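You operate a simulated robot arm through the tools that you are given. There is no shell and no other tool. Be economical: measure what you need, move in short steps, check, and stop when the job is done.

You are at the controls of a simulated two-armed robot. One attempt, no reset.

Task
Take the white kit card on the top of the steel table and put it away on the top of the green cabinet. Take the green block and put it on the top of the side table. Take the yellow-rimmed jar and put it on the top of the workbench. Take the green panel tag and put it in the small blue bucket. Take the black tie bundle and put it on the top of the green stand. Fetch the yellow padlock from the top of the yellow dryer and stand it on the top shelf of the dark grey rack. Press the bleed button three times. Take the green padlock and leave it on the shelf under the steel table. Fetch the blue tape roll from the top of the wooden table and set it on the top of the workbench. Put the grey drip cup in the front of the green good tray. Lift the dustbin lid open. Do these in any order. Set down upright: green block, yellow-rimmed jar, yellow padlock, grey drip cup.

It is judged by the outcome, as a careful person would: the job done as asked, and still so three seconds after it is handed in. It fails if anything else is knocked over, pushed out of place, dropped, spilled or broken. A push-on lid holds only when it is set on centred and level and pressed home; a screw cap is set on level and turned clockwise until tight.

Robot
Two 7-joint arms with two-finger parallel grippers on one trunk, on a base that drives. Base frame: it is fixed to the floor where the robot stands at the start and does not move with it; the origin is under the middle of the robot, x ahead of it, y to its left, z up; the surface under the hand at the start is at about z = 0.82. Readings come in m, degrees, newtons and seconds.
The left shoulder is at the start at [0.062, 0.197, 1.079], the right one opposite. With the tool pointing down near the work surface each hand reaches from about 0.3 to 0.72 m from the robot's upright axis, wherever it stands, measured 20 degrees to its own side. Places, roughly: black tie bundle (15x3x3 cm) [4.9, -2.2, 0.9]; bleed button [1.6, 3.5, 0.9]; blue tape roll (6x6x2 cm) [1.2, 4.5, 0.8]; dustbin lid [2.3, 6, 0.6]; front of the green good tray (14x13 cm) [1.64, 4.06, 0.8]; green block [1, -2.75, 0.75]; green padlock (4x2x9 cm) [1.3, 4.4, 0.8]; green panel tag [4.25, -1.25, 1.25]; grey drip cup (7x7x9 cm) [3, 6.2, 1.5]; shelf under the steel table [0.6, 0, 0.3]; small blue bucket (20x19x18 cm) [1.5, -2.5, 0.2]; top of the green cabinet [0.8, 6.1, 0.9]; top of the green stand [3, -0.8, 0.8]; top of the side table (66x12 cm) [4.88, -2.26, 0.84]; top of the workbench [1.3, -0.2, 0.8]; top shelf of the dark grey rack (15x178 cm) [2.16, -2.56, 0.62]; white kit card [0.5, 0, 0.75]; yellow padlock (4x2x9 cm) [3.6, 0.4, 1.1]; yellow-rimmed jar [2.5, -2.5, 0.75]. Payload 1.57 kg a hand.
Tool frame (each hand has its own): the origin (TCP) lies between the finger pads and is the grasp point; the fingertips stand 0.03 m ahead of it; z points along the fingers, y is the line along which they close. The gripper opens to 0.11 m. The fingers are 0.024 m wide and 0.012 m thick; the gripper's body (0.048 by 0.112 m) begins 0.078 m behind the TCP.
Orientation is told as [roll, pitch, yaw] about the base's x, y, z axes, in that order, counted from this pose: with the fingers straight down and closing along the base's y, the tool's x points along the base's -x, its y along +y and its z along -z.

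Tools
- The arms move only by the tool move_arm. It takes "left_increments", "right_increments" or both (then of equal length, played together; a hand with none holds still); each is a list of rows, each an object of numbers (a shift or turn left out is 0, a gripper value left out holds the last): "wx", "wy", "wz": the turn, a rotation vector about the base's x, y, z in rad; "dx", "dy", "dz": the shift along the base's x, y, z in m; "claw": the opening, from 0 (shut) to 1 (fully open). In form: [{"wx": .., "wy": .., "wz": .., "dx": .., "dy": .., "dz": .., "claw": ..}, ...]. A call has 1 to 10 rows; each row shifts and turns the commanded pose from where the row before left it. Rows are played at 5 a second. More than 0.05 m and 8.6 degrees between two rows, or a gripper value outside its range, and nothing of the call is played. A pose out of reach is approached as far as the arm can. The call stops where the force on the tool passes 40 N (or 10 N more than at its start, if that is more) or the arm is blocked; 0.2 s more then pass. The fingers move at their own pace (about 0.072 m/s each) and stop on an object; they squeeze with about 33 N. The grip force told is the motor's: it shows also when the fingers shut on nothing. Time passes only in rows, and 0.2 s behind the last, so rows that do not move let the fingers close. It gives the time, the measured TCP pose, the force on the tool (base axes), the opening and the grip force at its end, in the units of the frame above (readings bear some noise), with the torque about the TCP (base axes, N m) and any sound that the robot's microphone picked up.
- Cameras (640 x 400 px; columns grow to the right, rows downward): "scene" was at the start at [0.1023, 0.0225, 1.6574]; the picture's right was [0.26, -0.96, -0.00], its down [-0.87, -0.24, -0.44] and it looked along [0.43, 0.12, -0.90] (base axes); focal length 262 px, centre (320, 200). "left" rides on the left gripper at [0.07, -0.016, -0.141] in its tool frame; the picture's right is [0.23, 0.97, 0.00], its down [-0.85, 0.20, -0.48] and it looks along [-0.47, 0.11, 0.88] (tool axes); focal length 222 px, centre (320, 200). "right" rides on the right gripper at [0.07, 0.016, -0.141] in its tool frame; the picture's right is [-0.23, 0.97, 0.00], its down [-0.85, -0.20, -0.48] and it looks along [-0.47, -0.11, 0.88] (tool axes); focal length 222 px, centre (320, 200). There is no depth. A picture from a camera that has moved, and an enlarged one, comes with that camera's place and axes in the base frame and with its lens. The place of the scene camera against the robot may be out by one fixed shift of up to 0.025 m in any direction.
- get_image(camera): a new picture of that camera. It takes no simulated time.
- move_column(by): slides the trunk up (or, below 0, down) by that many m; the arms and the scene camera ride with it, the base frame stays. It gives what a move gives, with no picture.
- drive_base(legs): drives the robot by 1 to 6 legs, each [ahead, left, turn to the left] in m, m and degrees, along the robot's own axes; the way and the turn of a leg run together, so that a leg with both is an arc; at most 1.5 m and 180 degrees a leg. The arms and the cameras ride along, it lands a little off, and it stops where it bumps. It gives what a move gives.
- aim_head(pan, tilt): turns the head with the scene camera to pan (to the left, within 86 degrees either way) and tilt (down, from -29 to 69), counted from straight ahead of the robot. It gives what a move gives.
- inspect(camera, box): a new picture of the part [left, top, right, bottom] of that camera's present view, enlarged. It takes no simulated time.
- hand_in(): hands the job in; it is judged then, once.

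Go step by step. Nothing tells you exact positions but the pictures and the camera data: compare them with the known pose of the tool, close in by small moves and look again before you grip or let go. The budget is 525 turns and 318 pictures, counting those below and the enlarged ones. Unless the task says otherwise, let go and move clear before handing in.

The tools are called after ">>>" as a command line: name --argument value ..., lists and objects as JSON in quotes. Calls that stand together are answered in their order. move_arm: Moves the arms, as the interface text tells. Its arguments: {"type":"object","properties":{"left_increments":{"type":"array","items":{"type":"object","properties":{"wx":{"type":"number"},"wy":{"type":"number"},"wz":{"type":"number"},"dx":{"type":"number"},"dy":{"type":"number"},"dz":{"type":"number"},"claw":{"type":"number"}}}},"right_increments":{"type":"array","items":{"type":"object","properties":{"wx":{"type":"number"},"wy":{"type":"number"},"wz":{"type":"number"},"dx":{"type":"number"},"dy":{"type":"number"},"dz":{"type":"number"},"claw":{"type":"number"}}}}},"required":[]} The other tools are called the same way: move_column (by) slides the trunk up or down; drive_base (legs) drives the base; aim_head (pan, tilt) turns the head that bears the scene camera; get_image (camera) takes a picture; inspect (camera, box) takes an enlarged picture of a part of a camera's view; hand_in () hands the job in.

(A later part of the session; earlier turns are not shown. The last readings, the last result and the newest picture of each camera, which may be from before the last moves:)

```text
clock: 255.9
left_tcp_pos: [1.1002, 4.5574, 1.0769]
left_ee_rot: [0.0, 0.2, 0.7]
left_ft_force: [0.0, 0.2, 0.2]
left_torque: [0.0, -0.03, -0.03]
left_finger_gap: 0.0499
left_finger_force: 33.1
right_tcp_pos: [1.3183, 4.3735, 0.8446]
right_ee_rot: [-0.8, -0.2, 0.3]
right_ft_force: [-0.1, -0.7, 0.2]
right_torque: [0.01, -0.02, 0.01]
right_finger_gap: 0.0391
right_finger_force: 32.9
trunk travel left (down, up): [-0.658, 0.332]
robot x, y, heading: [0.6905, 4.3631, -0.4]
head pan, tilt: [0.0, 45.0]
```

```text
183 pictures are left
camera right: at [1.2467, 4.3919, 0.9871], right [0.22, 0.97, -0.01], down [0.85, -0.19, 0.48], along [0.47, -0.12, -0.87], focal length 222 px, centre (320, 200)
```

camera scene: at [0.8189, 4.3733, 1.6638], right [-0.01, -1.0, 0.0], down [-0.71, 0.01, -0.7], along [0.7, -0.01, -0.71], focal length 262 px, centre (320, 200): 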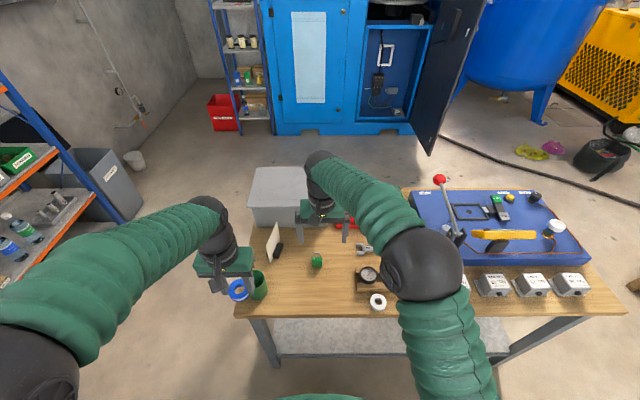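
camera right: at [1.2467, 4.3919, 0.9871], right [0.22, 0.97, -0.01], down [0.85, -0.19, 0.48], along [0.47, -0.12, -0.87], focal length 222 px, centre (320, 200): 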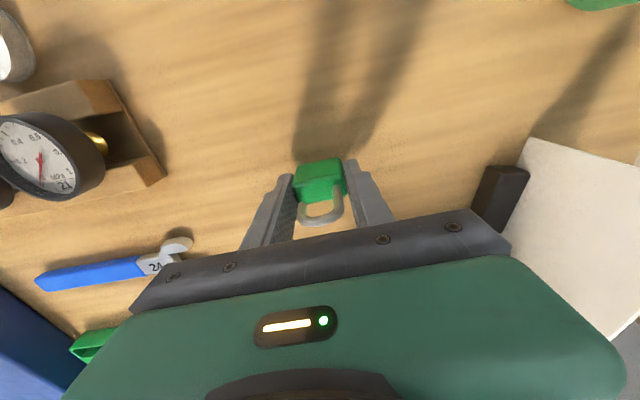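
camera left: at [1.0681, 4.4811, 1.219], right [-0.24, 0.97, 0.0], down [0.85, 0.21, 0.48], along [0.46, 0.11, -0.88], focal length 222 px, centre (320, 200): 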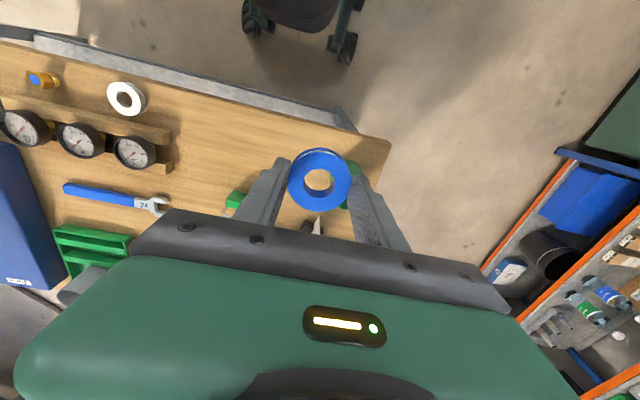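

The padlock is gripped (39 mm). I'll lift, draw both hands back, and back off from the table.

>>> move_arm --right_increments '[{"dz": 0.03}, {"dz": 0.045}, {"dz": 0.045}, {"dz": 0.045}, {"dz": 0.045, "dx": -0.015}, {"dx": -0.04, "dy": -0.025}, {"dx": -0.04, "dy": -0.025}, {"dx": -0.04, "dy": -0.025}, {"dx": -0.04, "dy": -0.025}, {"dx": -0.04, "dy": -0.025}]'

>>> drive_base --legs '[[-0.4, 0, 0]]'

>>> get_image --camera "scene"

```text
clock: 258.1
left_tcp_pos: [1.0985, 4.5557, 1.0792]
left_ee_rot: [-0.1, 0.1, 0.8]
left_ft_force: [-0.5, 0.1, 0.0]
left_torque: [0.03, 0.0, -0.02]
left_finger_gap: 0.0497
left_finger_force: 32.7
right_tcp_pos: [1.1037, 4.2463, 1.0568]
right_ee_rot: [-0.8, -0.4, 0.4]
right_ft_force: [0.3, -0.6, -0.7]
right_torque: [0.01, -0.03, 0.01]
right_finger_gap: 0.0391
right_finger_force: 33.1
trunk travel left (down, up): [-0.658, 0.332]
robot x, y, heading: [0.6908, 4.366, -0.3]
head pan, tilt: [0.0, 45.0]
```

```text
clock: 260.6
left_tcp_pos: [0.6987, 4.5612, 1.0777]
left_ee_rot: [0.0, 0.3, 1.0]
left_ft_force: [-0.1, -0.3, -0.5]
left_torque: [-0.04, -0.02, -0.04]
left_finger_gap: 0.0497
left_finger_force: 33.3
right_tcp_pos: [0.7054, 4.2533, 1.0545]
right_ee_rot: [-0.8, -0.1, 0.4]
right_ft_force: [-0.8, 0.0, -1.4]
right_torque: [0.03, 0.01, 0.0]
right_finger_gap: 0.0392
right_finger_force: 32.7
trunk travel left (down, up): [-0.658, 0.332]
robot x, y, heading: [0.2921, 4.3716, -0.2]
head pan, tilt: [0.0, 45.0]
```

```text
182 pictures are left
camera scene: at [0.4168, 4.375, 1.6638], right [-0.01, -1.0, 0.0], down [-0.71, 0.0, -0.7], along [0.7, 0.0, -0.71], focal length 262 px, centre (320, 200)
```

scene: 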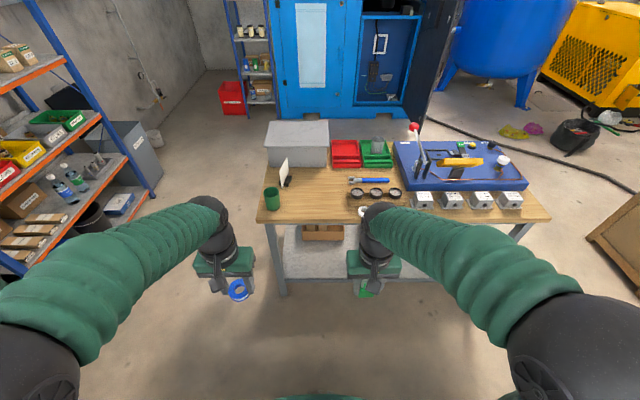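

Both objects are held. I'll strafe down the corridor back toward the steel table.

>>> drive_base --legs '[[-0.4, 0, 0], [0, -1.45, 0], [0, -1.45, 0]]'

>>> aim_head --pan -30 --tilt 35

>>> get_image --camera "scene"

```text
clock: 276.6
left_tcp_pos: [0.3116, 1.7057, 1.0767]
left_ee_rot: [-0.1, 0.1, 3.7]
left_ft_force: [0.3, 0.0, 0.5]
left_torque: [-0.03, 0.0, 0.0]
left_finger_gap: 0.0497
left_finger_force: 32.2
right_tcp_pos: [0.3337, 1.3975, 1.0571]
right_ee_rot: [-1.0, -0.1, 3.3]
right_ft_force: [0.4, 0.5, -1.1]
right_torque: [-0.02, 0.01, 0.01]
right_finger_gap: 0.0392
right_finger_force: 33.1
trunk travel left (down, up): [-0.658, 0.332]
robot x, y, heading: [-0.084, 1.4889, 2.6]
head pan, tilt: [0.0, 45.0]
```

```text
clock: 277.5
left_tcp_pos: [0.3105, 1.704, 1.0784]
left_ee_rot: [0.0, 0.1, 3.8]
left_ft_force: [0.8, 0.3, -0.5]
left_torque: [0.04, -0.01, 0.01]
left_finger_gap: 0.0495
left_finger_force: 33.3
right_tcp_pos: [0.3332, 1.3954, 1.0571]
right_ee_rot: [-0.8, -0.2, 3.3]
right_ft_force: [-0.1, -0.7, -1.0]
right_torque: [0.01, 0.0, -0.04]
right_finger_gap: 0.0393
right_finger_force: 32.8
trunk travel left (down, up): [-0.658, 0.332]
robot x, y, heading: [-0.0856, 1.4887, 2.1]
head pan, tilt: [-30.0, 35.0]
```

```text
181 pictures are left
camera scene: at [0.0364, 1.4593, 1.6788], right [-0.46, -0.89, 0.0], down [-0.51, 0.26, -0.82], along [0.73, -0.38, -0.57], focal length 262 px, centre (320, 200)
```

scene: 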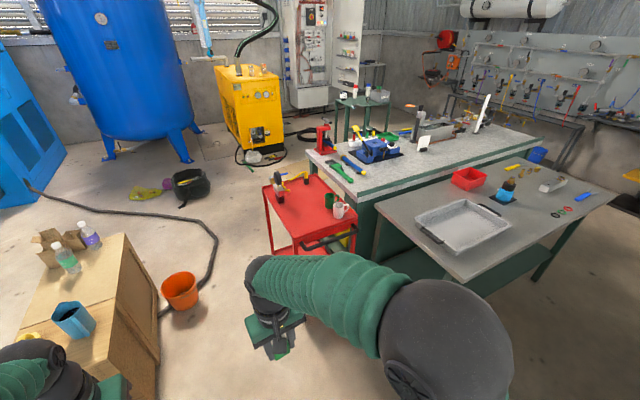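

I see the steel table with its low green shelf. I'll continue to the front of the table and lower the trunk to look under it.

>>> drive_base --legs '[[0, 0, -2.3], [-0.05, -1.3, 0]]'

>>> aim_head --pan 0 --tilt 40

>>> move_column --by -0.4

>>> get_image --camera "scene"

```text
clock: 284.6
left_tcp_pos: [0.2814, 0.365, 1.0786]
left_ee_rot: [-0.2, 0.0, 2.7]
left_ft_force: [0.1, -1.0, 0.4]
left_torque: [-0.01, -0.03, 0.01]
left_finger_gap: 0.0495
left_finger_force: 32.7
right_tcp_pos: [0.2979, 0.0554, 1.0579]
right_ee_rot: [-0.9, -0.3, 2.2]
right_ft_force: [0.0, 0.4, -0.5]
right_torque: [0.01, -0.01, -0.06]
right_finger_gap: 0.0393
right_finger_force: 33.4
trunk travel left (down, up): [-0.658, 0.332]
robot x, y, heading: [-0.1173, 0.1547, 1.6]
head pan, tilt: [-30.0, 35.0]
```

```text
clock: 285.6
left_tcp_pos: [0.2806, 0.3621, 1.0791]
left_ee_rot: [0.0, 0.1, 2.6]
left_ft_force: [0.5, -0.4, -0.8]
left_torque: [0.02, -0.03, -0.02]
left_finger_gap: 0.0495
left_finger_force: 33.1
right_tcp_pos: [0.2976, 0.0546, 1.0569]
right_ee_rot: [-0.8, -0.4, 2.2]
right_ft_force: [-0.1, -0.2, -0.3]
right_torque: [-0.01, 0.03, 0.01]
right_finger_gap: 0.0393
right_finger_force: 32.7
trunk travel left (down, up): [-0.658, 0.332]
robot x, y, heading: [-0.1179, 0.1578, 1.3]
head pan, tilt: [0.0, 40.0]
```

```text
clock: 289.4
left_tcp_pos: [0.28, 0.3641, 0.678]
left_ee_rot: [0.0, 0.1, 2.5]
left_ft_force: [0.6, -0.3, -1.0]
left_torque: [0.0, -0.02, 0.0]
left_finger_gap: 0.0496
left_finger_force: 33.2
right_tcp_pos: [0.2971, 0.0546, 0.6575]
right_ee_rot: [-0.9, -0.4, 2.2]
right_ft_force: [0.1, 1.7, -0.8]
right_torque: [0.02, 0.02, -0.03]
right_finger_gap: 0.0392
right_finger_force: 32.6
trunk travel left (down, up): [-0.258, 0.732]
robot x, y, heading: [-0.1161, 0.1582, 1.5]
head pan, tilt: [0.0, 40.0]
```

```text
180 pictures are left
camera scene: at [0.0094, 0.1679, 1.2712], right [0.02, -1.0, 0.0], down [-0.64, -0.02, -0.77], along [0.76, 0.02, -0.64], focal length 262 px, centre (320, 200)
```

scene: 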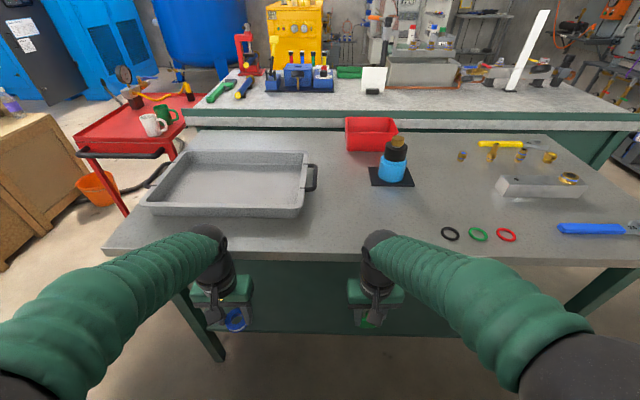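

The shelf's front lip is near x≈0.43. I'll lower the trunk further, move slightly closer and look with the right wrist camera.

>>> move_column --by -0.235

>>> drive_base --legs '[[0.06, 0, -1.5]]'

>>> get_image --camera "right"

>>> get_image --camera "scene"

```text
clock: 291.8
left_tcp_pos: [0.2802, 0.3629, 0.4422]
left_ee_rot: [0.1, 0.0, 2.7]
left_ft_force: [0.2, 0.7, 0.4]
left_torque: [0.02, 0.01, 0.02]
left_finger_gap: 0.0495
left_finger_force: 33.1
right_tcp_pos: [0.298, 0.0539, 0.4226]
right_ee_rot: [-0.8, -0.4, 2.2]
right_ft_force: [-0.7, -0.7, -1.3]
right_torque: [0.0, -0.02, 0.04]
right_finger_gap: 0.0388
right_finger_force: 33.3
trunk travel left (down, up): [-0.023, 0.967]
robot x, y, heading: [-0.1156, 0.156, 1.2]
head pan, tilt: [0.0, 40.0]
```

```text
clock: 292.8
left_tcp_pos: [0.3455, 0.353, 0.4423]
left_ee_rot: [0.0, 0.2, 1.2]
left_ft_force: [0.2, 0.2, 0.2]
left_torque: [0.03, -0.02, 0.02]
left_finger_gap: 0.0498
left_finger_force: 33.3
right_tcp_pos: [0.3546, 0.0441, 0.4234]
right_ee_rot: [-0.8, -0.4, 0.8]
right_ft_force: [-0.1, -0.8, 0.1]
right_torque: [-0.01, 0.0, 0.0]
right_finger_gap: 0.0391
right_finger_force: 32.8
trunk travel left (down, up): [-0.023, 0.967]
robot x, y, heading: [-0.0539, 0.1571, 0.1]
head pan, tilt: [0.0, 40.0]
```

```text
179 pictures are left
camera right: at [0.2822, 0.0621, 0.5634], right [0.21, 0.98, -0.01], down [0.85, -0.18, 0.49], along [0.47, -0.12, -0.87], focal length 222 px, centre (320, 200)
```

right: 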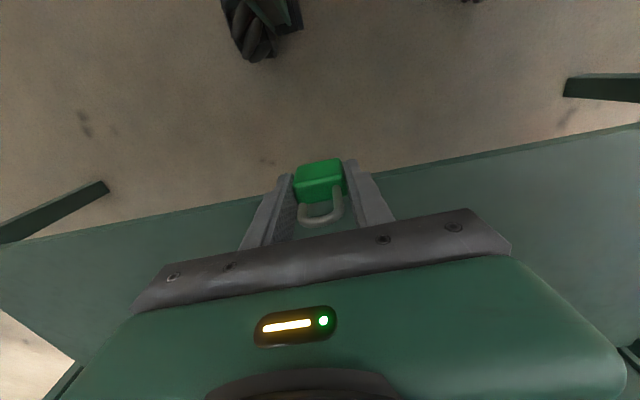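

```text
178 pictures are left
camera scene: at [0.0694, 0.1657, 1.0362], right [0.0, -1.0, 0.0], down [-0.64, 0.0, -0.76], along [0.76, 0.0, -0.64], focal length 262 px, centre (320, 200)
```

scene: 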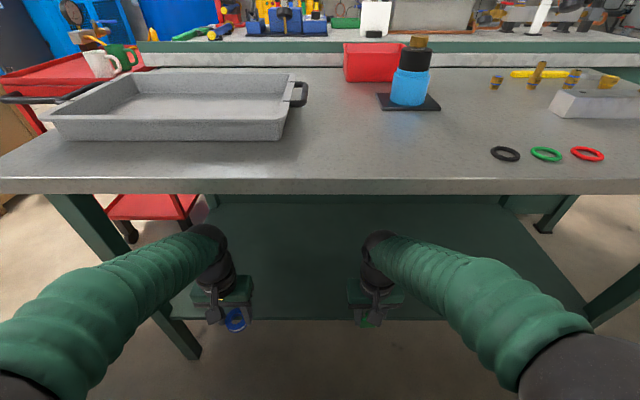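

The shelf is empty with its front edge at x≈0.40. I'll lower the hand first, then move it in under the table top.

>>> move_arm --right_increments '[{"dz": -0.03}, {"dz": -0.028}, {"dx": 0.035}, {"dx": 0.035}]'

>>> get_image --camera "scene"

>>> get_image --camera "right"

```text
clock: 293.8
left_tcp_pos: [0.3444, 0.3535, 0.4444]
left_ee_rot: [0.0, 0.1, 1.1]
left_ft_force: [-0.2, -0.9, -0.4]
left_torque: [0.0, -0.01, -0.03]
left_finger_gap: 0.0496
left_finger_force: 33.1
right_tcp_pos: [0.4223, 0.0447, 0.3651]
right_ee_rot: [-0.8, -0.4, 0.9]
right_ft_force: [-1.0, -0.2, -1.5]
right_torque: [-0.02, 0.06, 0.0]
right_finger_gap: 0.039
right_finger_force: 33.3
trunk travel left (down, up): [-0.023, 0.967]
robot x, y, heading: [-0.0562, 0.1592, 0.2]
head pan, tilt: [0.0, 40.0]
```

```text
177 pictures are left
camera scene: at [0.0696, 0.1657, 1.0362], right [0.0, -1.0, 0.0], down [-0.64, 0.0, -0.76], along [0.76, 0.0, -0.64], focal length 262 px, centre (320, 200)
```

scene: 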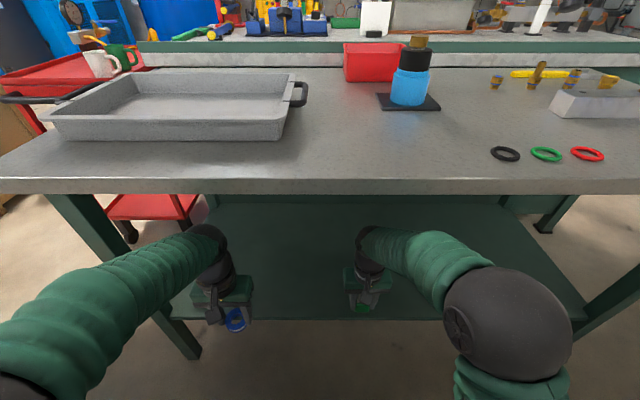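

```text
176 pictures are left
camera right: at [0.3496, 0.0617, 0.5065], right [0.21, 0.98, -0.01], down [0.85, -0.18, 0.49], along [0.47, -0.12, -0.87], focal length 222 px, centre (320, 200)
```

right: 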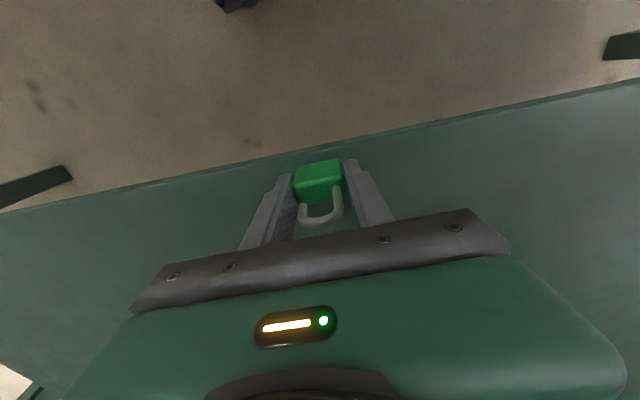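

>>> move_arm --right_increments '[{"dx": 0.03}, {"dx": 0.03}, {"dx": 0.02}, {"dz": -0.006}, {"dz": -0.005}, {"dz": -0.005}]'

>>> get_image --camera "right"

```text
clock: 295.2
left_tcp_pos: [0.3452, 0.3533, 0.4423]
left_ee_rot: [0.0, 0.1, 1.2]
left_ft_force: [0.0, -0.2, -0.6]
left_torque: [-0.02, 0.0, 0.02]
left_finger_gap: 0.0494
left_finger_force: 33.3
right_tcp_pos: [0.5031, 0.0444, 0.3483]
right_ee_rot: [-0.8, -0.4, 0.8]
right_ft_force: [0.5, 0.0, -0.1]
right_torque: [-0.02, 0.01, 0.02]
right_finger_gap: 0.039
right_finger_force: 32.9
trunk travel left (down, up): [-0.023, 0.967]
robot x, y, heading: [-0.0579, 0.1585, 0.1]
head pan, tilt: [0.0, 40.0]
```

```text
175 pictures are left
camera right: at [0.4309, 0.0615, 0.4894], right [0.21, 0.98, -0.01], down [0.85, -0.18, 0.49], along [0.47, -0.12, -0.87], focal length 222 px, centre (320, 200)
```

right: 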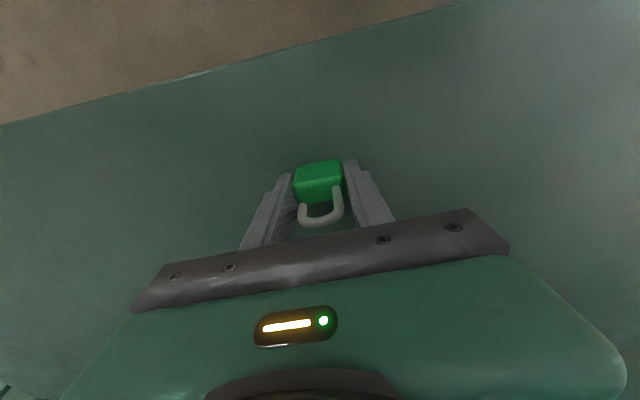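

>>> move_arm --right_increments '[{"dz": -0.005}, {"dz": -0.005}, {"dz": -0.005}, {"dz": -0.005}, {"dz": -0.005}]'

```text
clock: 296.4
left_tcp_pos: [0.3438, 0.3532, 0.4446]
left_ee_rot: [0.0, -0.2, 1.3]
left_ft_force: [-0.2, -0.1, -0.5]
left_torque: [0.0, -0.02, 0.01]
left_finger_gap: 0.0497
left_finger_force: 32.9
right_tcp_pos: [0.5044, 0.0455, 0.3307]
right_ee_rot: [-0.7, -0.8, 0.7]
right_ft_force: [-12.1, -2.7, 25.7]
right_torque: [0.53, 0.43, 0.29]
right_finger_gap: 0.0396
right_finger_force: 33.0
trunk travel left (down, up): [-0.023, 0.967]
robot x, y, heading: [-0.0558, 0.1595, 0.2]
head pan, tilt: [0.0, 40.0]
stopped in row 5 (right hand): the force on the tool passed its limit at 44 N (the readings are from after the stop); the commanded pose is now the measured one
```

Contact with the shelf. I'll relieve it slightly, open, and rise straight up a little, then check.

>>> move_arm --right_increments '[{"dz": 0.002}, {"claw": 0.5}, {"claw": 0.65}, {"dz": 0.03}, {"dz": 0.035}]'

>>> get_image --camera "right"

```text
clock: 297.6
left_tcp_pos: [0.346, 0.3536, 0.4433]
left_ee_rot: [0.0, 0.2, 1.3]
left_ft_force: [0.5, -1.0, -0.4]
left_torque: [0.02, 0.0, 0.03]
left_finger_gap: 0.0495
left_finger_force: 33.3
right_tcp_pos: [0.5057, 0.0427, 0.3929]
right_ee_rot: [-0.7, -0.5, 0.9]
right_ft_force: [0.3, -0.7, -0.2]
right_torque: [-0.01, 0.0, 0.0]
right_finger_gap: 0.0715
right_finger_force: 0.0
trunk travel left (down, up): [-0.023, 0.967]
robot x, y, heading: [-0.0566, 0.1612, -0.0]
head pan, tilt: [0.0, 40.0]
```

```text
174 pictures are left
camera right: at [0.4338, 0.0605, 0.5346], right [0.21, 0.98, -0.01], down [0.85, -0.18, 0.49], along [0.48, -0.11, -0.87], focal length 222 px, centre (320, 200)
```

right: 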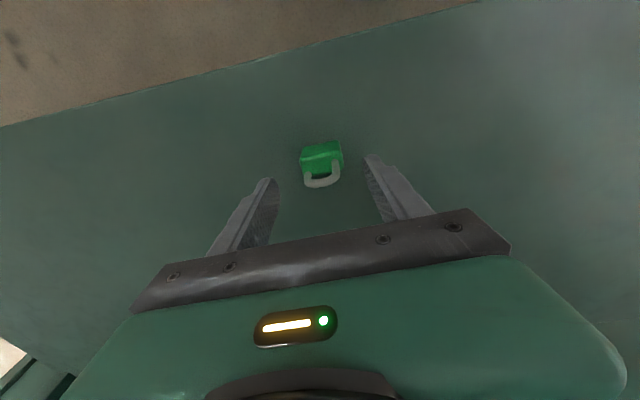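

The padlock stands on the shelf. I'll draw the hand straight back out, then back away and raise the trunk.

>>> move_arm --right_increments '[{"dx": -0.035}, {"dx": -0.04}, {"dx": -0.04}, {"dx": -0.04}]'

>>> drive_base --legs '[[-0.2, 0, 0]]'

>>> get_image --camera "right"

>>> move_column --by 0.4

>>> move_column --by 0.25

```text
clock: 298.6
left_tcp_pos: [0.3455, 0.3531, 0.4432]
left_ee_rot: [0.1, 0.1, 1.2]
left_ft_force: [-0.2, -0.4, 0.0]
left_torque: [-0.02, 0.01, -0.01]
left_finger_gap: 0.0494
left_finger_force: 33.1
right_tcp_pos: [0.3478, 0.0445, 0.3958]
right_ee_rot: [-0.7, -0.6, 0.9]
right_ft_force: [0.1, -0.9, -0.5]
right_torque: [0.0, 0.01, 0.0]
right_finger_gap: 0.0717
right_finger_force: 0.0
trunk travel left (down, up): [-0.023, 0.967]
robot x, y, heading: [-0.0527, 0.1576, -0.0]
head pan, tilt: [0.0, 40.0]
```

```text
clock: 300.2
left_tcp_pos: [0.1418, 0.3518, 0.4436]
left_ee_rot: [0.1, 0.0, 0.9]
left_ft_force: [-0.1, -0.1, 0.2]
left_torque: [0.02, -0.01, -0.02]
left_finger_gap: 0.0498
left_finger_force: 32.8
right_tcp_pos: [0.1427, 0.0431, 0.3966]
right_ee_rot: [-0.6, -0.6, 0.4]
right_ft_force: [0.1, -0.4, 0.2]
right_torque: [0.02, 0.05, 0.03]
right_finger_gap: 0.0715
right_finger_force: 0.1
trunk travel left (down, up): [-0.023, 0.967]
robot x, y, heading: [-0.2645, 0.1606, -0.5]
head pan, tilt: [0.0, 40.0]
```

```text
173 pictures are left
camera right: at [0.0704, 0.0608, 0.5368], right [0.22, 0.98, -0.01], down [0.85, -0.19, 0.49], along [0.48, -0.12, -0.87], focal length 222 px, centre (320, 200)
```

right: 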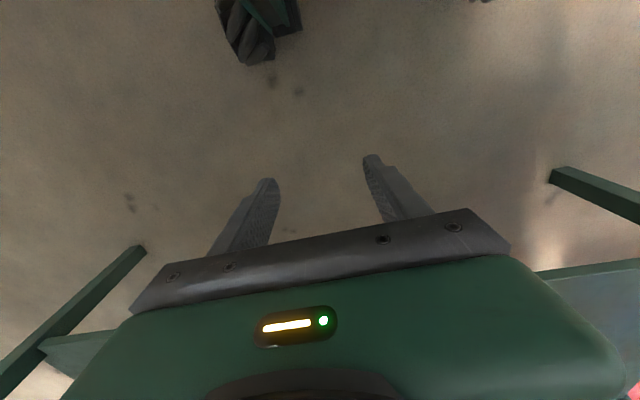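

```text
clock: 304.1
left_tcp_pos: [0.1419, 0.3523, 0.8434]
left_ee_rot: [0.0, 0.0, 0.9]
left_ft_force: [1.0, -0.7, -0.9]
left_torque: [0.01, 0.0, -0.02]
left_finger_gap: 0.0494
left_finger_force: 32.9
right_tcp_pos: [0.1423, 0.0446, 0.7966]
right_ee_rot: [-0.7, -0.5, 0.5]
right_ft_force: [0.1, 0.7, -0.3]
right_torque: [0.01, 0.02, -0.01]
right_finger_gap: 0.0716
right_finger_force: 0.0
trunk travel left (down, up): [-0.423, 0.567]
robot x, y, heading: [-0.2602, 0.157, -0.5]
head pan, tilt: [0.0, 40.0]
```

```text
clock: 306.6
left_tcp_pos: [0.1422, 0.3529, 1.0931]
left_ee_rot: [0.0, 0.0, 0.9]
left_ft_force: [-0.1, 0.1, -0.2]
left_torque: [0.0, 0.0, -0.02]
left_finger_gap: 0.0494
left_finger_force: 32.8
right_tcp_pos: [0.1424, 0.0438, 1.0463]
right_ee_rot: [-0.6, -0.6, 0.4]
right_ft_force: [-0.3, -0.7, -0.9]
right_torque: [-0.01, -0.01, 0.01]
right_finger_gap: 0.0717
right_finger_force: 0.2
trunk travel left (down, up): [-0.673, 0.317]
robot x, y, heading: [-0.26, 0.1587, -0.3]
head pan, tilt: [0.0, 40.0]
```

Padlock delivered. Next I'll take the tape around the south side; the workbench's south end (y≈-1.2) should be reachable from there. Driving around with a look.

>>> drive_base --legs '[[0, -0.85, 0], [0, -0.85, 0]]'

>>> aim_head --pan -20 --tilt 25

>>> get_image --camera "scene"

```text
clock: 314.6
left_tcp_pos: [0.1446, -1.2354, 1.0949]
left_ee_rot: [0.1, -0.1, -6.4]
left_ft_force: [0.2, 0.4, -0.1]
left_torque: [-0.04, 0.02, 0.02]
left_finger_gap: 0.0496
left_finger_force: 33.0
right_tcp_pos: [0.1018, -1.5417, 1.047]
right_ee_rot: [-0.5, -0.6, -7.0]
right_ft_force: [0.1, 0.6, -1.7]
right_torque: [-0.09, 0.03, 0.01]
right_finger_gap: 0.0716
right_finger_force: 0.0
trunk travel left (down, up): [-0.673, 0.317]
robot x, y, heading: [-0.2844, -1.3777, -8.1]
head pan, tilt: [0.0, 40.0]
stopped in leg 2: the robot was blocked; the commanded pose is now the measured one
```

```text
clock: 315.4
left_tcp_pos: [0.1373, -1.2397, 1.0986]
left_ee_rot: [0.3, -0.4, -6.4]
left_ft_force: [0.2, 0.9, -0.3]
left_torque: [-0.02, -0.03, 0.01]
left_finger_gap: 0.0496
left_finger_force: 33.0
right_tcp_pos: [0.0963, -1.5473, 1.0483]
right_ee_rot: [-0.3, -1.0, -7.0]
right_ft_force: [-0.3, 0.2, 1.0]
right_torque: [-0.02, 0.0, 0.0]
right_finger_gap: 0.0716
right_finger_force: 0.0
trunk travel left (down, up): [-0.673, 0.317]
robot x, y, heading: [-0.2821, -1.3743, -7.8]
head pan, tilt: [-20.0, 25.0]
```

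```text
172 pictures are left
camera scene: at [-0.16, -1.4068, 1.7098], right [-0.47, -0.88, 0.0], down [-0.37, 0.19, -0.91], along [0.8, -0.43, -0.42], focal length 262 px, centre (320, 200)
```

scene: 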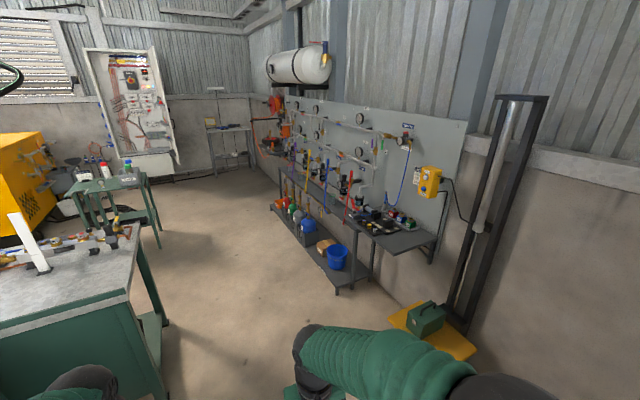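

The robot bumped something on its right; I'll look there before moving on.

>>> aim_head --pan -80 --tilt 45

>>> get_image --camera "scene"

```text
clock: 316.7
left_tcp_pos: [0.1383, -1.2449, 1.0965]
left_ee_rot: [0.4, -0.4, -6.5]
left_ft_force: [0.5, 0.2, 0.3]
left_torque: [0.01, 0.02, 0.02]
left_finger_gap: 0.0497
left_finger_force: 33.3
right_tcp_pos: [0.0975, -1.5505, 1.0471]
right_ee_rot: [-0.1, -0.9, -7.2]
right_ft_force: [-0.2, -0.3, -0.3]
right_torque: [-0.01, 0.0, 0.01]
right_finger_gap: 0.0716
right_finger_force: 0.1
trunk travel left (down, up): [-0.673, 0.317]
robot x, y, heading: [-0.2793, -1.3739, -8.0]
head pan, tilt: [-80.0, 45.0]
```

```text
171 pictures are left
camera scene: at [-0.2373, -1.4513, 1.6792], right [-1.0, -0.03, 0.0], down [-0.03, 0.71, -0.71], along [0.02, -0.71, -0.71], focal length 262 px, centre (320, 200)
```

scene: 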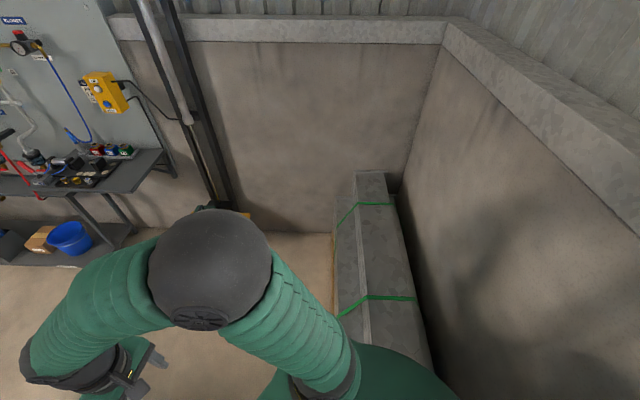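

I touched the strapped stack of beams on the pallet; it looks undisturbed. I'll move forward-left away from it and go on east.

>>> drive_base --legs '[[0.3, 0.08, 0], [0, 0, 8], [0.7, -0.25, 0], [0.45, 0, 0]]'

>>> aim_head --pan -60 --tilt 35

>>> get_image --camera "scene"

>>> aim_head --pan 40 --tilt 45

>>> get_image --camera "scene"

```text
clock: 325.3
left_tcp_pos: [1.5472, -1.4176, 1.0988]
left_ee_rot: [0.6, -0.4, 0.9]
left_ft_force: [-0.6, 0.2, -0.6]
left_torque: [0.0, 0.03, 0.04]
left_finger_gap: 0.0496
left_finger_force: 33.0
right_tcp_pos: [1.5465, -1.725, 1.0471]
right_ee_rot: [0.0, -1.0, 0.3]
right_ft_force: [-0.8, -0.6, -0.3]
right_torque: [0.01, -0.03, 0.02]
right_finger_gap: 0.0712
right_finger_force: 0.0
trunk travel left (down, up): [-0.673, 0.317]
robot x, y, heading: [1.1495, -1.5966, -0.8]
head pan, tilt: [-80.0, 45.0]
```

```text
clock: 326.1
left_tcp_pos: [1.5474, -1.4168, 1.0988]
left_ee_rot: [0.7, -0.3, 0.8]
left_ft_force: [-0.9, -0.4, -0.7]
left_torque: [0.02, -0.01, 0.0]
left_finger_gap: 0.0498
left_finger_force: 33.2
right_tcp_pos: [1.547, -1.7243, 1.0463]
right_ee_rot: [-0.1, -0.8, 0.4]
right_ft_force: [-0.2, -0.3, -0.7]
right_torque: [0.01, 0.02, 0.0]
right_finger_gap: 0.0714
right_finger_force: 0.0
trunk travel left (down, up): [-0.673, 0.317]
robot x, y, heading: [1.1485, -1.5964, -0.6]
head pan, tilt: [-60.0, 35.0]
```

```text
170 pictures are left
camera scene: at [1.2343, -1.6672, 1.6938], right [-0.87, -0.49, 0.0], down [-0.28, 0.5, -0.82], along [0.4, -0.71, -0.57], focal length 262 px, centre (320, 200)
```

scene: 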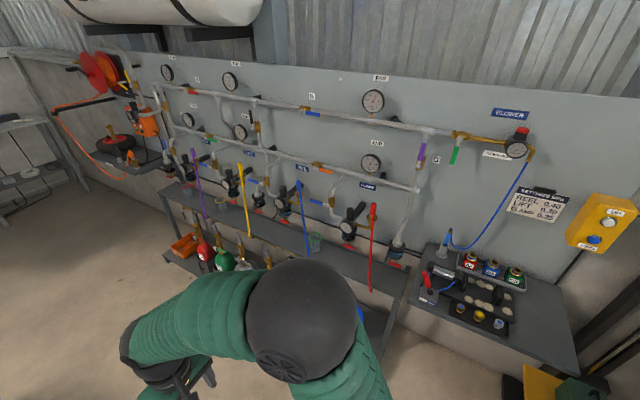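

```text
clock: 327.9
left_tcp_pos: [1.5482, -1.4172, 1.0982]
left_ee_rot: [0.6, -0.4, 0.7]
left_ft_force: [0.4, -0.5, 0.1]
left_torque: [0.03, -0.04, 0.0]
left_finger_gap: 0.0496
left_finger_force: 33.1
right_tcp_pos: [1.5463, -1.7241, 1.0471]
right_ee_rot: [-0.2, -0.9, 0.3]
right_ft_force: [-1.2, -0.2, -0.3]
right_torque: [0.02, 0.0, -0.02]
right_finger_gap: 0.0716
right_finger_force: 0.0
trunk travel left (down, up): [-0.673, 0.317]
robot x, y, heading: [1.1484, -1.5923, -0.7]
head pan, tilt: [40.0, 45.0]
```

```text
169 pictures are left
camera scene: at [1.2536, -1.5388, 1.679], right [0.63, -0.77, 0.0], down [-0.55, -0.45, -0.71], along [0.55, 0.45, -0.71], focal length 262 px, centre (320, 200)
```

scene: 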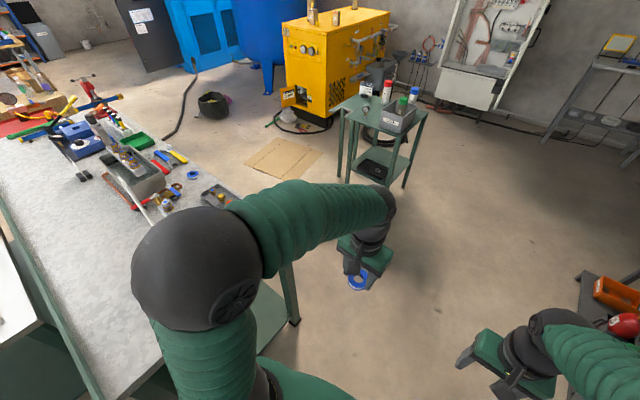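

I'll turn to face the workbench's south end to set the tape down.

>>> drive_base --legs '[[0.25, -0.15, 0], [0, 0, 90.7]]'

>>> aim_head --pan 0 --tilt 40

>>> get_image --camera "scene"

```text
clock: 333.7
left_tcp_pos: [1.1925, -1.3536, 1.0962]
left_ee_rot: [0.6, -0.3, 92.5]
left_ft_force: [0.5, 0.3, -0.6]
left_torque: [-0.02, 0.02, 0.02]
left_finger_gap: 0.0495
left_finger_force: 32.9
right_tcp_pos: [1.5, -1.345, 1.0472]
right_ee_rot: [0.0, -0.8, 92.1]
right_ft_force: [-0.5, 0.4, -0.8]
right_torque: [-0.02, -0.01, 0.01]
right_finger_gap: 0.0719
right_finger_force: 0.0
trunk travel left (down, up): [-0.673, 0.317]
robot x, y, heading: [1.3869, -1.7481, 91.0]
head pan, tilt: [40.0, 45.0]
```

```text
clock: 334.8
left_tcp_pos: [1.1921, -1.3542, 1.0976]
left_ee_rot: [0.7, -0.4, 92.7]
left_ft_force: [0.4, -0.1, -0.1]
left_torque: [0.03, 0.02, -0.01]
left_finger_gap: 0.0495
left_finger_force: 32.6
right_tcp_pos: [1.5, -1.346, 1.0458]
right_ee_rot: [-0.2, -0.9, 92.0]
right_ft_force: [-0.8, 0.1, -0.6]
right_torque: [0.02, -0.01, -0.01]
right_finger_gap: 0.0716
right_finger_force: 0.0
trunk travel left (down, up): [-0.673, 0.317]
robot x, y, heading: [1.3838, -1.7489, 91.3]
head pan, tilt: [0.0, 40.0]
```

```text
168 pictures are left
camera scene: at [1.3919, -1.6229, 1.6862], right [1.0, 0.02, 0.0], down [0.01, -0.64, -0.76], along [-0.01, 0.76, -0.64], focal length 262 px, centre (320, 200)
```

scene: 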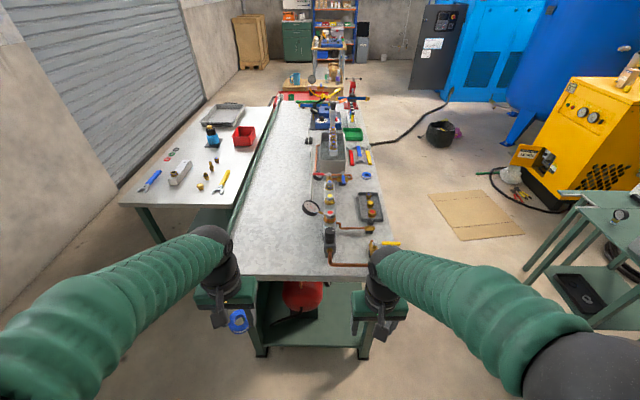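

The left half of the workbench top is free. I'll move closer and put the tape around (1.19, -0.93).

>>> drive_base --legs '[[0.25, 0, 0]]'

>>> move_arm --left_increments '[{"dy": 0.04, "dz": -0.03}, {"dy": 0.04, "dz": -0.03}, {"dy": 0.04, "dz": -0.03}, {"dy": 0.03, "dz": -0.03}, {"dy": 0.02, "dz": -0.03}]'

>>> get_image --camera "scene"

>>> get_image --camera "left"

```text
clock: 336.6
left_tcp_pos: [1.1881, -1.1114, 1.0985]
left_ee_rot: [0.6, -0.4, 92.6]
left_ft_force: [0.6, -0.7, 0.1]
left_torque: [-0.01, -0.04, 0.0]
left_finger_gap: 0.0495
left_finger_force: 32.6
right_tcp_pos: [1.4956, -1.1028, 1.0472]
right_ee_rot: [-0.1, -1.0, 91.9]
right_ft_force: [-1.5, -0.1, -0.4]
right_torque: [-0.04, -0.02, -0.02]
right_finger_gap: 0.0716
right_finger_force: 0.1
trunk travel left (down, up): [-0.673, 0.317]
robot x, y, heading: [1.3797, -1.5016, 91.0]
head pan, tilt: [0.0, 40.0]
```

```text
clock: 337.8
left_tcp_pos: [1.1882, -0.9353, 0.9466]
left_ee_rot: [0.5, -0.4, 92.4]
left_ft_force: [0.7, -0.3, 0.6]
left_torque: [-0.01, -0.02, -0.03]
left_finger_gap: 0.0496
left_finger_force: 32.9
right_tcp_pos: [1.4965, -1.1008, 1.0466]
right_ee_rot: [0.0, -0.8, 92.0]
right_ft_force: [-0.7, 0.6, 0.0]
right_torque: [-0.04, 0.02, 0.01]
right_finger_gap: 0.0714
right_finger_force: 0.1
trunk travel left (down, up): [-0.673, 0.317]
robot x, y, heading: [1.3813, -1.5039, 90.8]
head pan, tilt: [0.0, 40.0]
```

```text
167 pictures are left
camera scene: at [1.3875, -1.3755, 1.686], right [1.0, 0.02, 0.0], down [0.01, -0.65, -0.76], along [-0.01, 0.76, -0.65], focal length 262 px, centre (320, 200)
```

scene: 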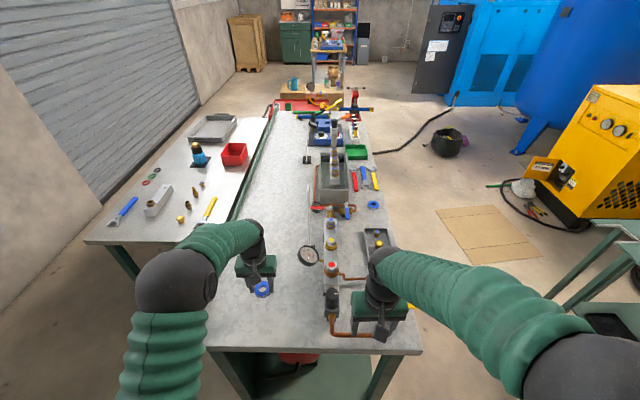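

```text
166 pictures are left
camera left: at [1.2092, -1.006, 1.087], right [-0.96, -0.27, 0.01], down [-0.23, 0.84, 0.49], along [-0.14, 0.47, -0.87], focal length 222 px, centre (320, 200)
```

left: 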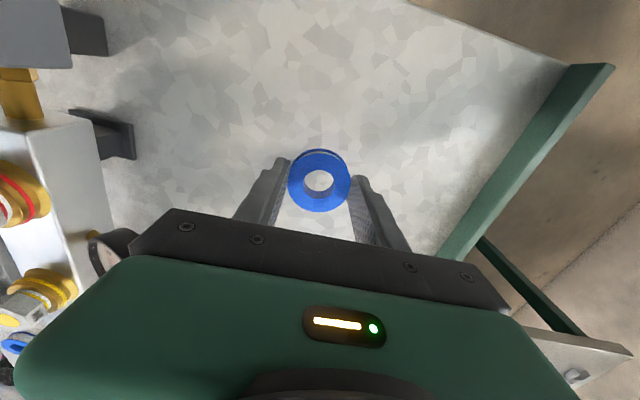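

Clear surface below. Lowering until it touches.

>>> move_arm --left_increments '[{"dz": -0.04}, {"dz": -0.03}, {"dz": -0.008}, {"dz": -0.006}, {"dz": -0.005}, {"dz": -0.005}, {"dz": -0.005}]'

```text
clock: 338.6
left_tcp_pos: [1.1916, -0.9373, 0.8797]
left_ee_rot: [0.6, -1.3, 92.5]
left_ft_force: [-0.2, -16.7, 31.5]
left_torque: [-0.93, -0.76, -0.35]
left_finger_gap: 0.0497
left_finger_force: 33.2
right_tcp_pos: [1.4985, -1.1047, 1.0488]
right_ee_rot: [0.0, -1.2, 91.8]
right_ft_force: [0.0, -0.3, -0.3]
right_torque: [-0.02, -0.01, 0.01]
right_finger_gap: 0.0715
right_finger_force: 0.1
trunk travel left (down, up): [-0.673, 0.317]
robot x, y, heading: [1.3774, -1.5029, 91.1]
head pan, tilt: [0.0, 40.0]
stopped in row 4 (left hand): the force on the tool passed its limit at 47 N (the readings are from after the stop); the commanded pose is now the measured one
```

>>> move_arm --left_increments '[{"dz": 0.003}, {"claw": 0.6}, {"claw": 0.8}, {"dz": 0.03}, {"dz": 0.045}, {"dz": 0.045}, {"dz": 0.045, "dy": -0.02}, {"dy": -0.045}, {"dy": -0.045}, {"dy": -0.045}]'

>>> get_image --camera "scene"

```text
clock: 340.8
left_tcp_pos: [1.189, -1.0925, 1.0456]
left_ee_rot: [0.5, -1.4, 92.5]
left_ft_force: [-0.2, -0.2, -0.6]
left_torque: [0.03, -0.01, 0.0]
left_finger_gap: 0.088
left_finger_force: 0.0
right_tcp_pos: [1.4961, -1.1043, 1.0484]
right_ee_rot: [-0.1, -1.1, 92.0]
right_ft_force: [-0.5, 0.4, -0.1]
right_torque: [0.02, 0.0, 0.02]
right_finger_gap: 0.0714
right_finger_force: 0.1
trunk travel left (down, up): [-0.673, 0.317]
robot x, y, heading: [1.3808, -1.5035, 90.9]
head pan, tilt: [0.0, 40.0]
```

```text
165 pictures are left
camera scene: at [1.3874, -1.3806, 1.6864], right [1.0, 0.02, 0.0], down [0.01, -0.64, -0.77], along [-0.01, 0.77, -0.64], focal length 262 px, centre (320, 200)
```

scene: 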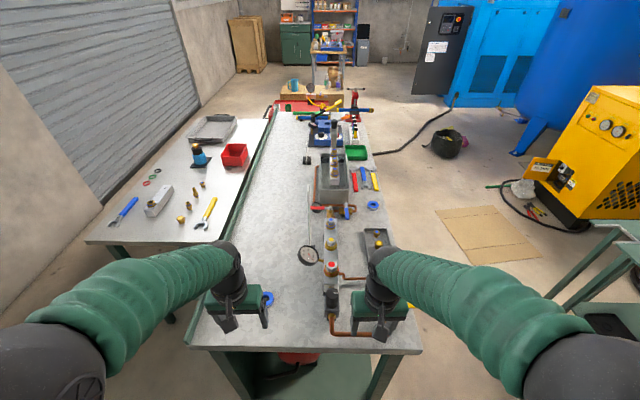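

The tape lies on the workbench. Next I'll back off, turn to face the south wall and look at the block, jar, bucket and rack.

>>> drive_base --legs '[[-0.25, 0, 0], [0, 0, -90], [0, 0, -91]]'

>>> aim_head --pan 20 --tilt 35

>>> get_image --camera "scene"

>>> aim_head --pan -35 --tilt 40

>>> get_image --camera "scene"

```text
clock: 350.3
left_tcp_pos: [1.5668, -2.1672, 1.0454]
left_ee_rot: [0.5, -1.3, -88.7]
left_ft_force: [0.0, -0.7, -0.2]
left_torque: [-0.02, -0.03, -0.01]
left_finger_gap: 0.0881
left_finger_force: 0.0
right_tcp_pos: [1.2597, -2.1471, 1.0475]
right_ee_rot: [-0.1, -1.0, -89.4]
right_ft_force: [-0.4, 0.9, -0.6]
right_torque: [0.01, -0.01, -0.02]
right_finger_gap: 0.0713
right_finger_force: 0.2
trunk travel left (down, up): [-0.673, 0.317]
robot x, y, heading: [1.3873, -1.7507, -90.3]
head pan, tilt: [0.0, 40.0]
```

```text
clock: 351.1
left_tcp_pos: [1.567, -2.1637, 1.0462]
left_ee_rot: [0.5, -1.4, -88.8]
left_ft_force: [-0.7, 0.3, -0.3]
left_torque: [0.01, -0.01, 0.0]
left_finger_gap: 0.0881
left_finger_force: 0.1
right_tcp_pos: [1.2605, -2.1472, 1.0473]
right_ee_rot: [0.1, -1.0, -89.3]
right_ft_force: [-0.7, -0.3, 0.5]
right_torque: [-0.03, 0.01, 0.02]
right_finger_gap: 0.0713
right_finger_force: 0.0
trunk travel left (down, up): [-0.673, 0.317]
robot x, y, heading: [1.3879, -1.7507, -90.2]
head pan, tilt: [20.0, 35.0]
```

```text
164 pictures are left
camera scene: at [1.424, -1.8595, 1.6938], right [-0.94, -0.34, 0.0], down [-0.19, 0.54, -0.82], along [0.27, -0.77, -0.58], focal length 262 px, centre (320, 200)
```

scene: 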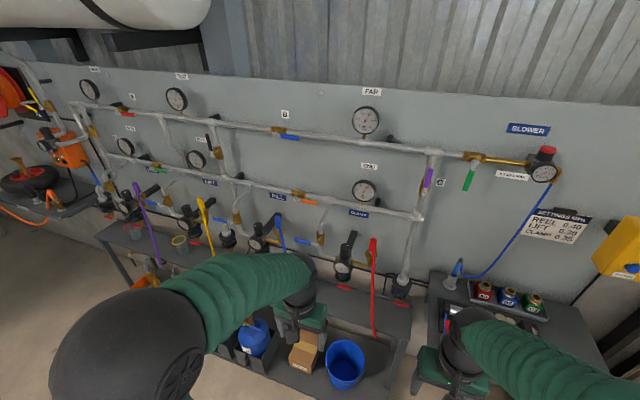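

```text
clock: 352.4
left_tcp_pos: [1.5681, -2.1655, 1.0456]
left_ee_rot: [0.5, -1.3, -88.8]
left_ft_force: [-0.5, -0.1, -0.5]
left_torque: [-0.03, 0.01, 0.0]
left_finger_gap: 0.0879
left_finger_force: 0.1
right_tcp_pos: [1.2599, -2.1477, 1.0475]
right_ee_rot: [0.0, -0.9, -89.3]
right_ft_force: [-0.7, -0.6, -0.5]
right_torque: [-0.01, 0.0, 0.01]
right_finger_gap: 0.0715
right_finger_force: 0.0
trunk travel left (down, up): [-0.673, 0.317]
robot x, y, heading: [1.3845, -1.7468, -90.4]
head pan, tilt: [-35.0, 40.0]
```

```text
163 pictures are left
camera scene: at [1.3452, -1.846, 1.6863], right [-0.82, 0.58, 0.0], down [0.37, 0.53, -0.77], along [-0.44, -0.62, -0.64], focal length 262 px, centre (320, 200)
```

scene: 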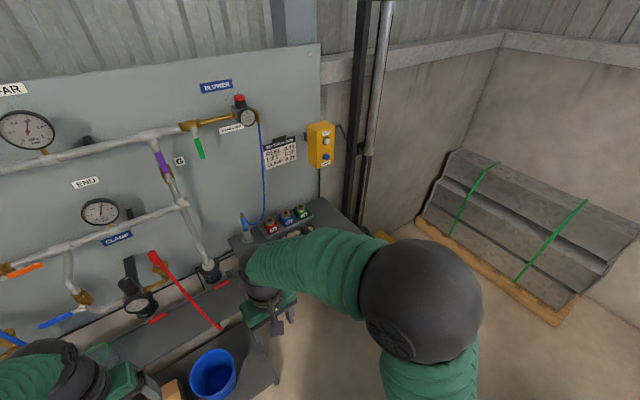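

>>> move_arm --right_increments '[{"dy": 0.04, "dz": 0.03}, {"dy": 0.04, "dz": 0.03}, {"dy": 0.02, "dz": 0.03}]'

>>> drive_base --legs '[[0, -0.35, 0]]'

>>> aim_head --pan 0 --tilt 40

>>> get_image --camera "scene"

>>> get_image --camera "right"

```text
clock: 353.2
left_tcp_pos: [1.5662, -2.166, 1.0461]
left_ee_rot: [0.6, -1.4, -88.8]
left_ft_force: [-0.3, 0.9, -1.0]
left_torque: [0.01, 0.02, 0.0]
left_finger_gap: 0.088
left_finger_force: 0.1
right_tcp_pos: [1.2607, -2.0499, 1.1378]
right_ee_rot: [-0.1, -1.0, -89.2]
right_ft_force: [-0.4, 0.4, -0.2]
right_torque: [-0.01, -0.02, -0.01]
right_finger_gap: 0.0718
right_finger_force: 0.1
trunk travel left (down, up): [-0.673, 0.317]
robot x, y, heading: [1.387, -1.7495, -90.5]
head pan, tilt: [-35.0, 40.0]
```

```text
clock: 355.5
left_tcp_pos: [1.2102, -2.1628, 1.045]
left_ee_rot: [0.3, -1.4, -88.9]
left_ft_force: [0.5, -0.2, -0.3]
left_torque: [0.01, 0.03, 0.01]
left_finger_gap: 0.0882
left_finger_force: 0.3
right_tcp_pos: [0.9061, -2.0466, 1.1383]
right_ee_rot: [-0.3, -1.0, -89.5]
right_ft_force: [0.7, 0.9, 0.2]
right_torque: [-0.01, 0.0, -0.03]
right_finger_gap: 0.0714
right_finger_force: 0.0
trunk travel left (down, up): [-0.673, 0.317]
robot x, y, heading: [1.0239, -1.7465, -90.5]
head pan, tilt: [-35.0, 40.0]
```

```text
clock: 356.5
left_tcp_pos: [1.2058, -2.1634, 1.0454]
left_ee_rot: [0.6, -1.4, -88.9]
left_ft_force: [-0.2, -0.9, 0.4]
left_torque: [0.01, -0.01, 0.01]
left_finger_gap: 0.0879
left_finger_force: 0.0
right_tcp_pos: [0.9011, -2.0473, 1.1375]
right_ee_rot: [0.0, -1.2, -89.5]
right_ft_force: [0.3, 0.0, -0.6]
right_torque: [0.01, 0.01, -0.04]
right_finger_gap: 0.0714
right_finger_force: 0.0
trunk travel left (down, up): [-0.673, 0.317]
robot x, y, heading: [1.0267, -1.7473, -90.2]
head pan, tilt: [0.0, 40.0]
```

```text
162 pictures are left
camera scene: at [1.0326, -1.858, 1.6863], right [-1.0, 0.01, 0.0], down [0.01, 0.64, -0.77], along [-0.01, -0.77, -0.64], focal length 262 px, centre (320, 200)
```

scene: 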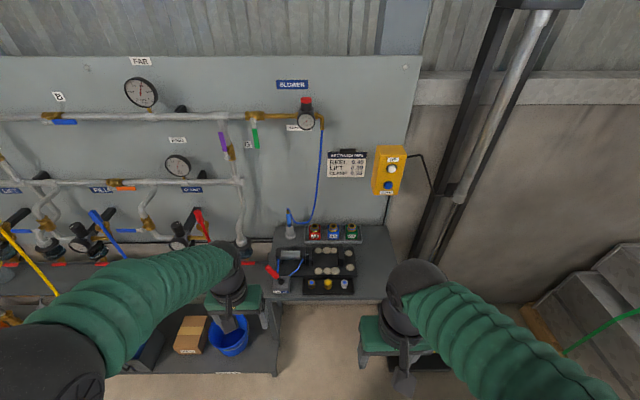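

```text
161 pictures are left
camera right: at [0.9149, -1.9743, 1.2782], right [0.98, -0.22, 0.0], down [-0.19, -0.85, 0.49], along [-0.1, -0.48, -0.87], focal length 222 px, centre (320, 200)
```

right: 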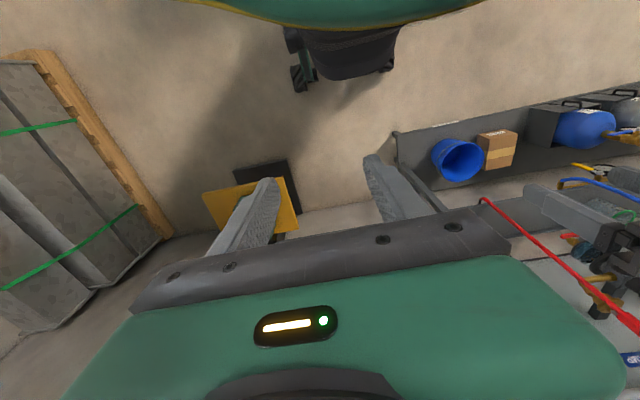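

>>> inspect --camera "scene" --box '[260, 195, 380, 310]'

```text
3.48 times, centred on (320, 252) of scene
camera zoom: at [1.0326, -1.858, 1.6863], right [-1.0, 0.01, 0.0], down [0.01, 0.64, -0.77], along [-0.01, -0.77, -0.64], focal length 910 px, centre (320, 17)
```

zoom: 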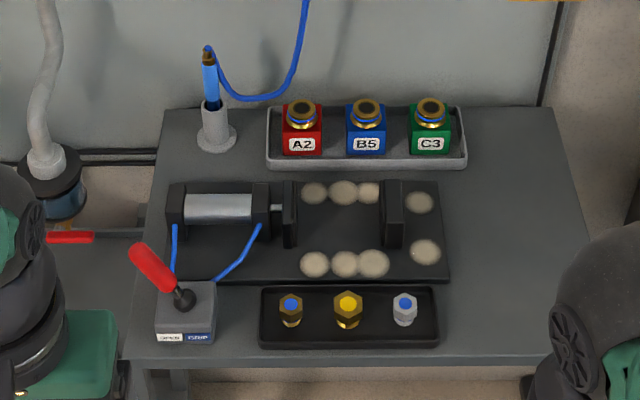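

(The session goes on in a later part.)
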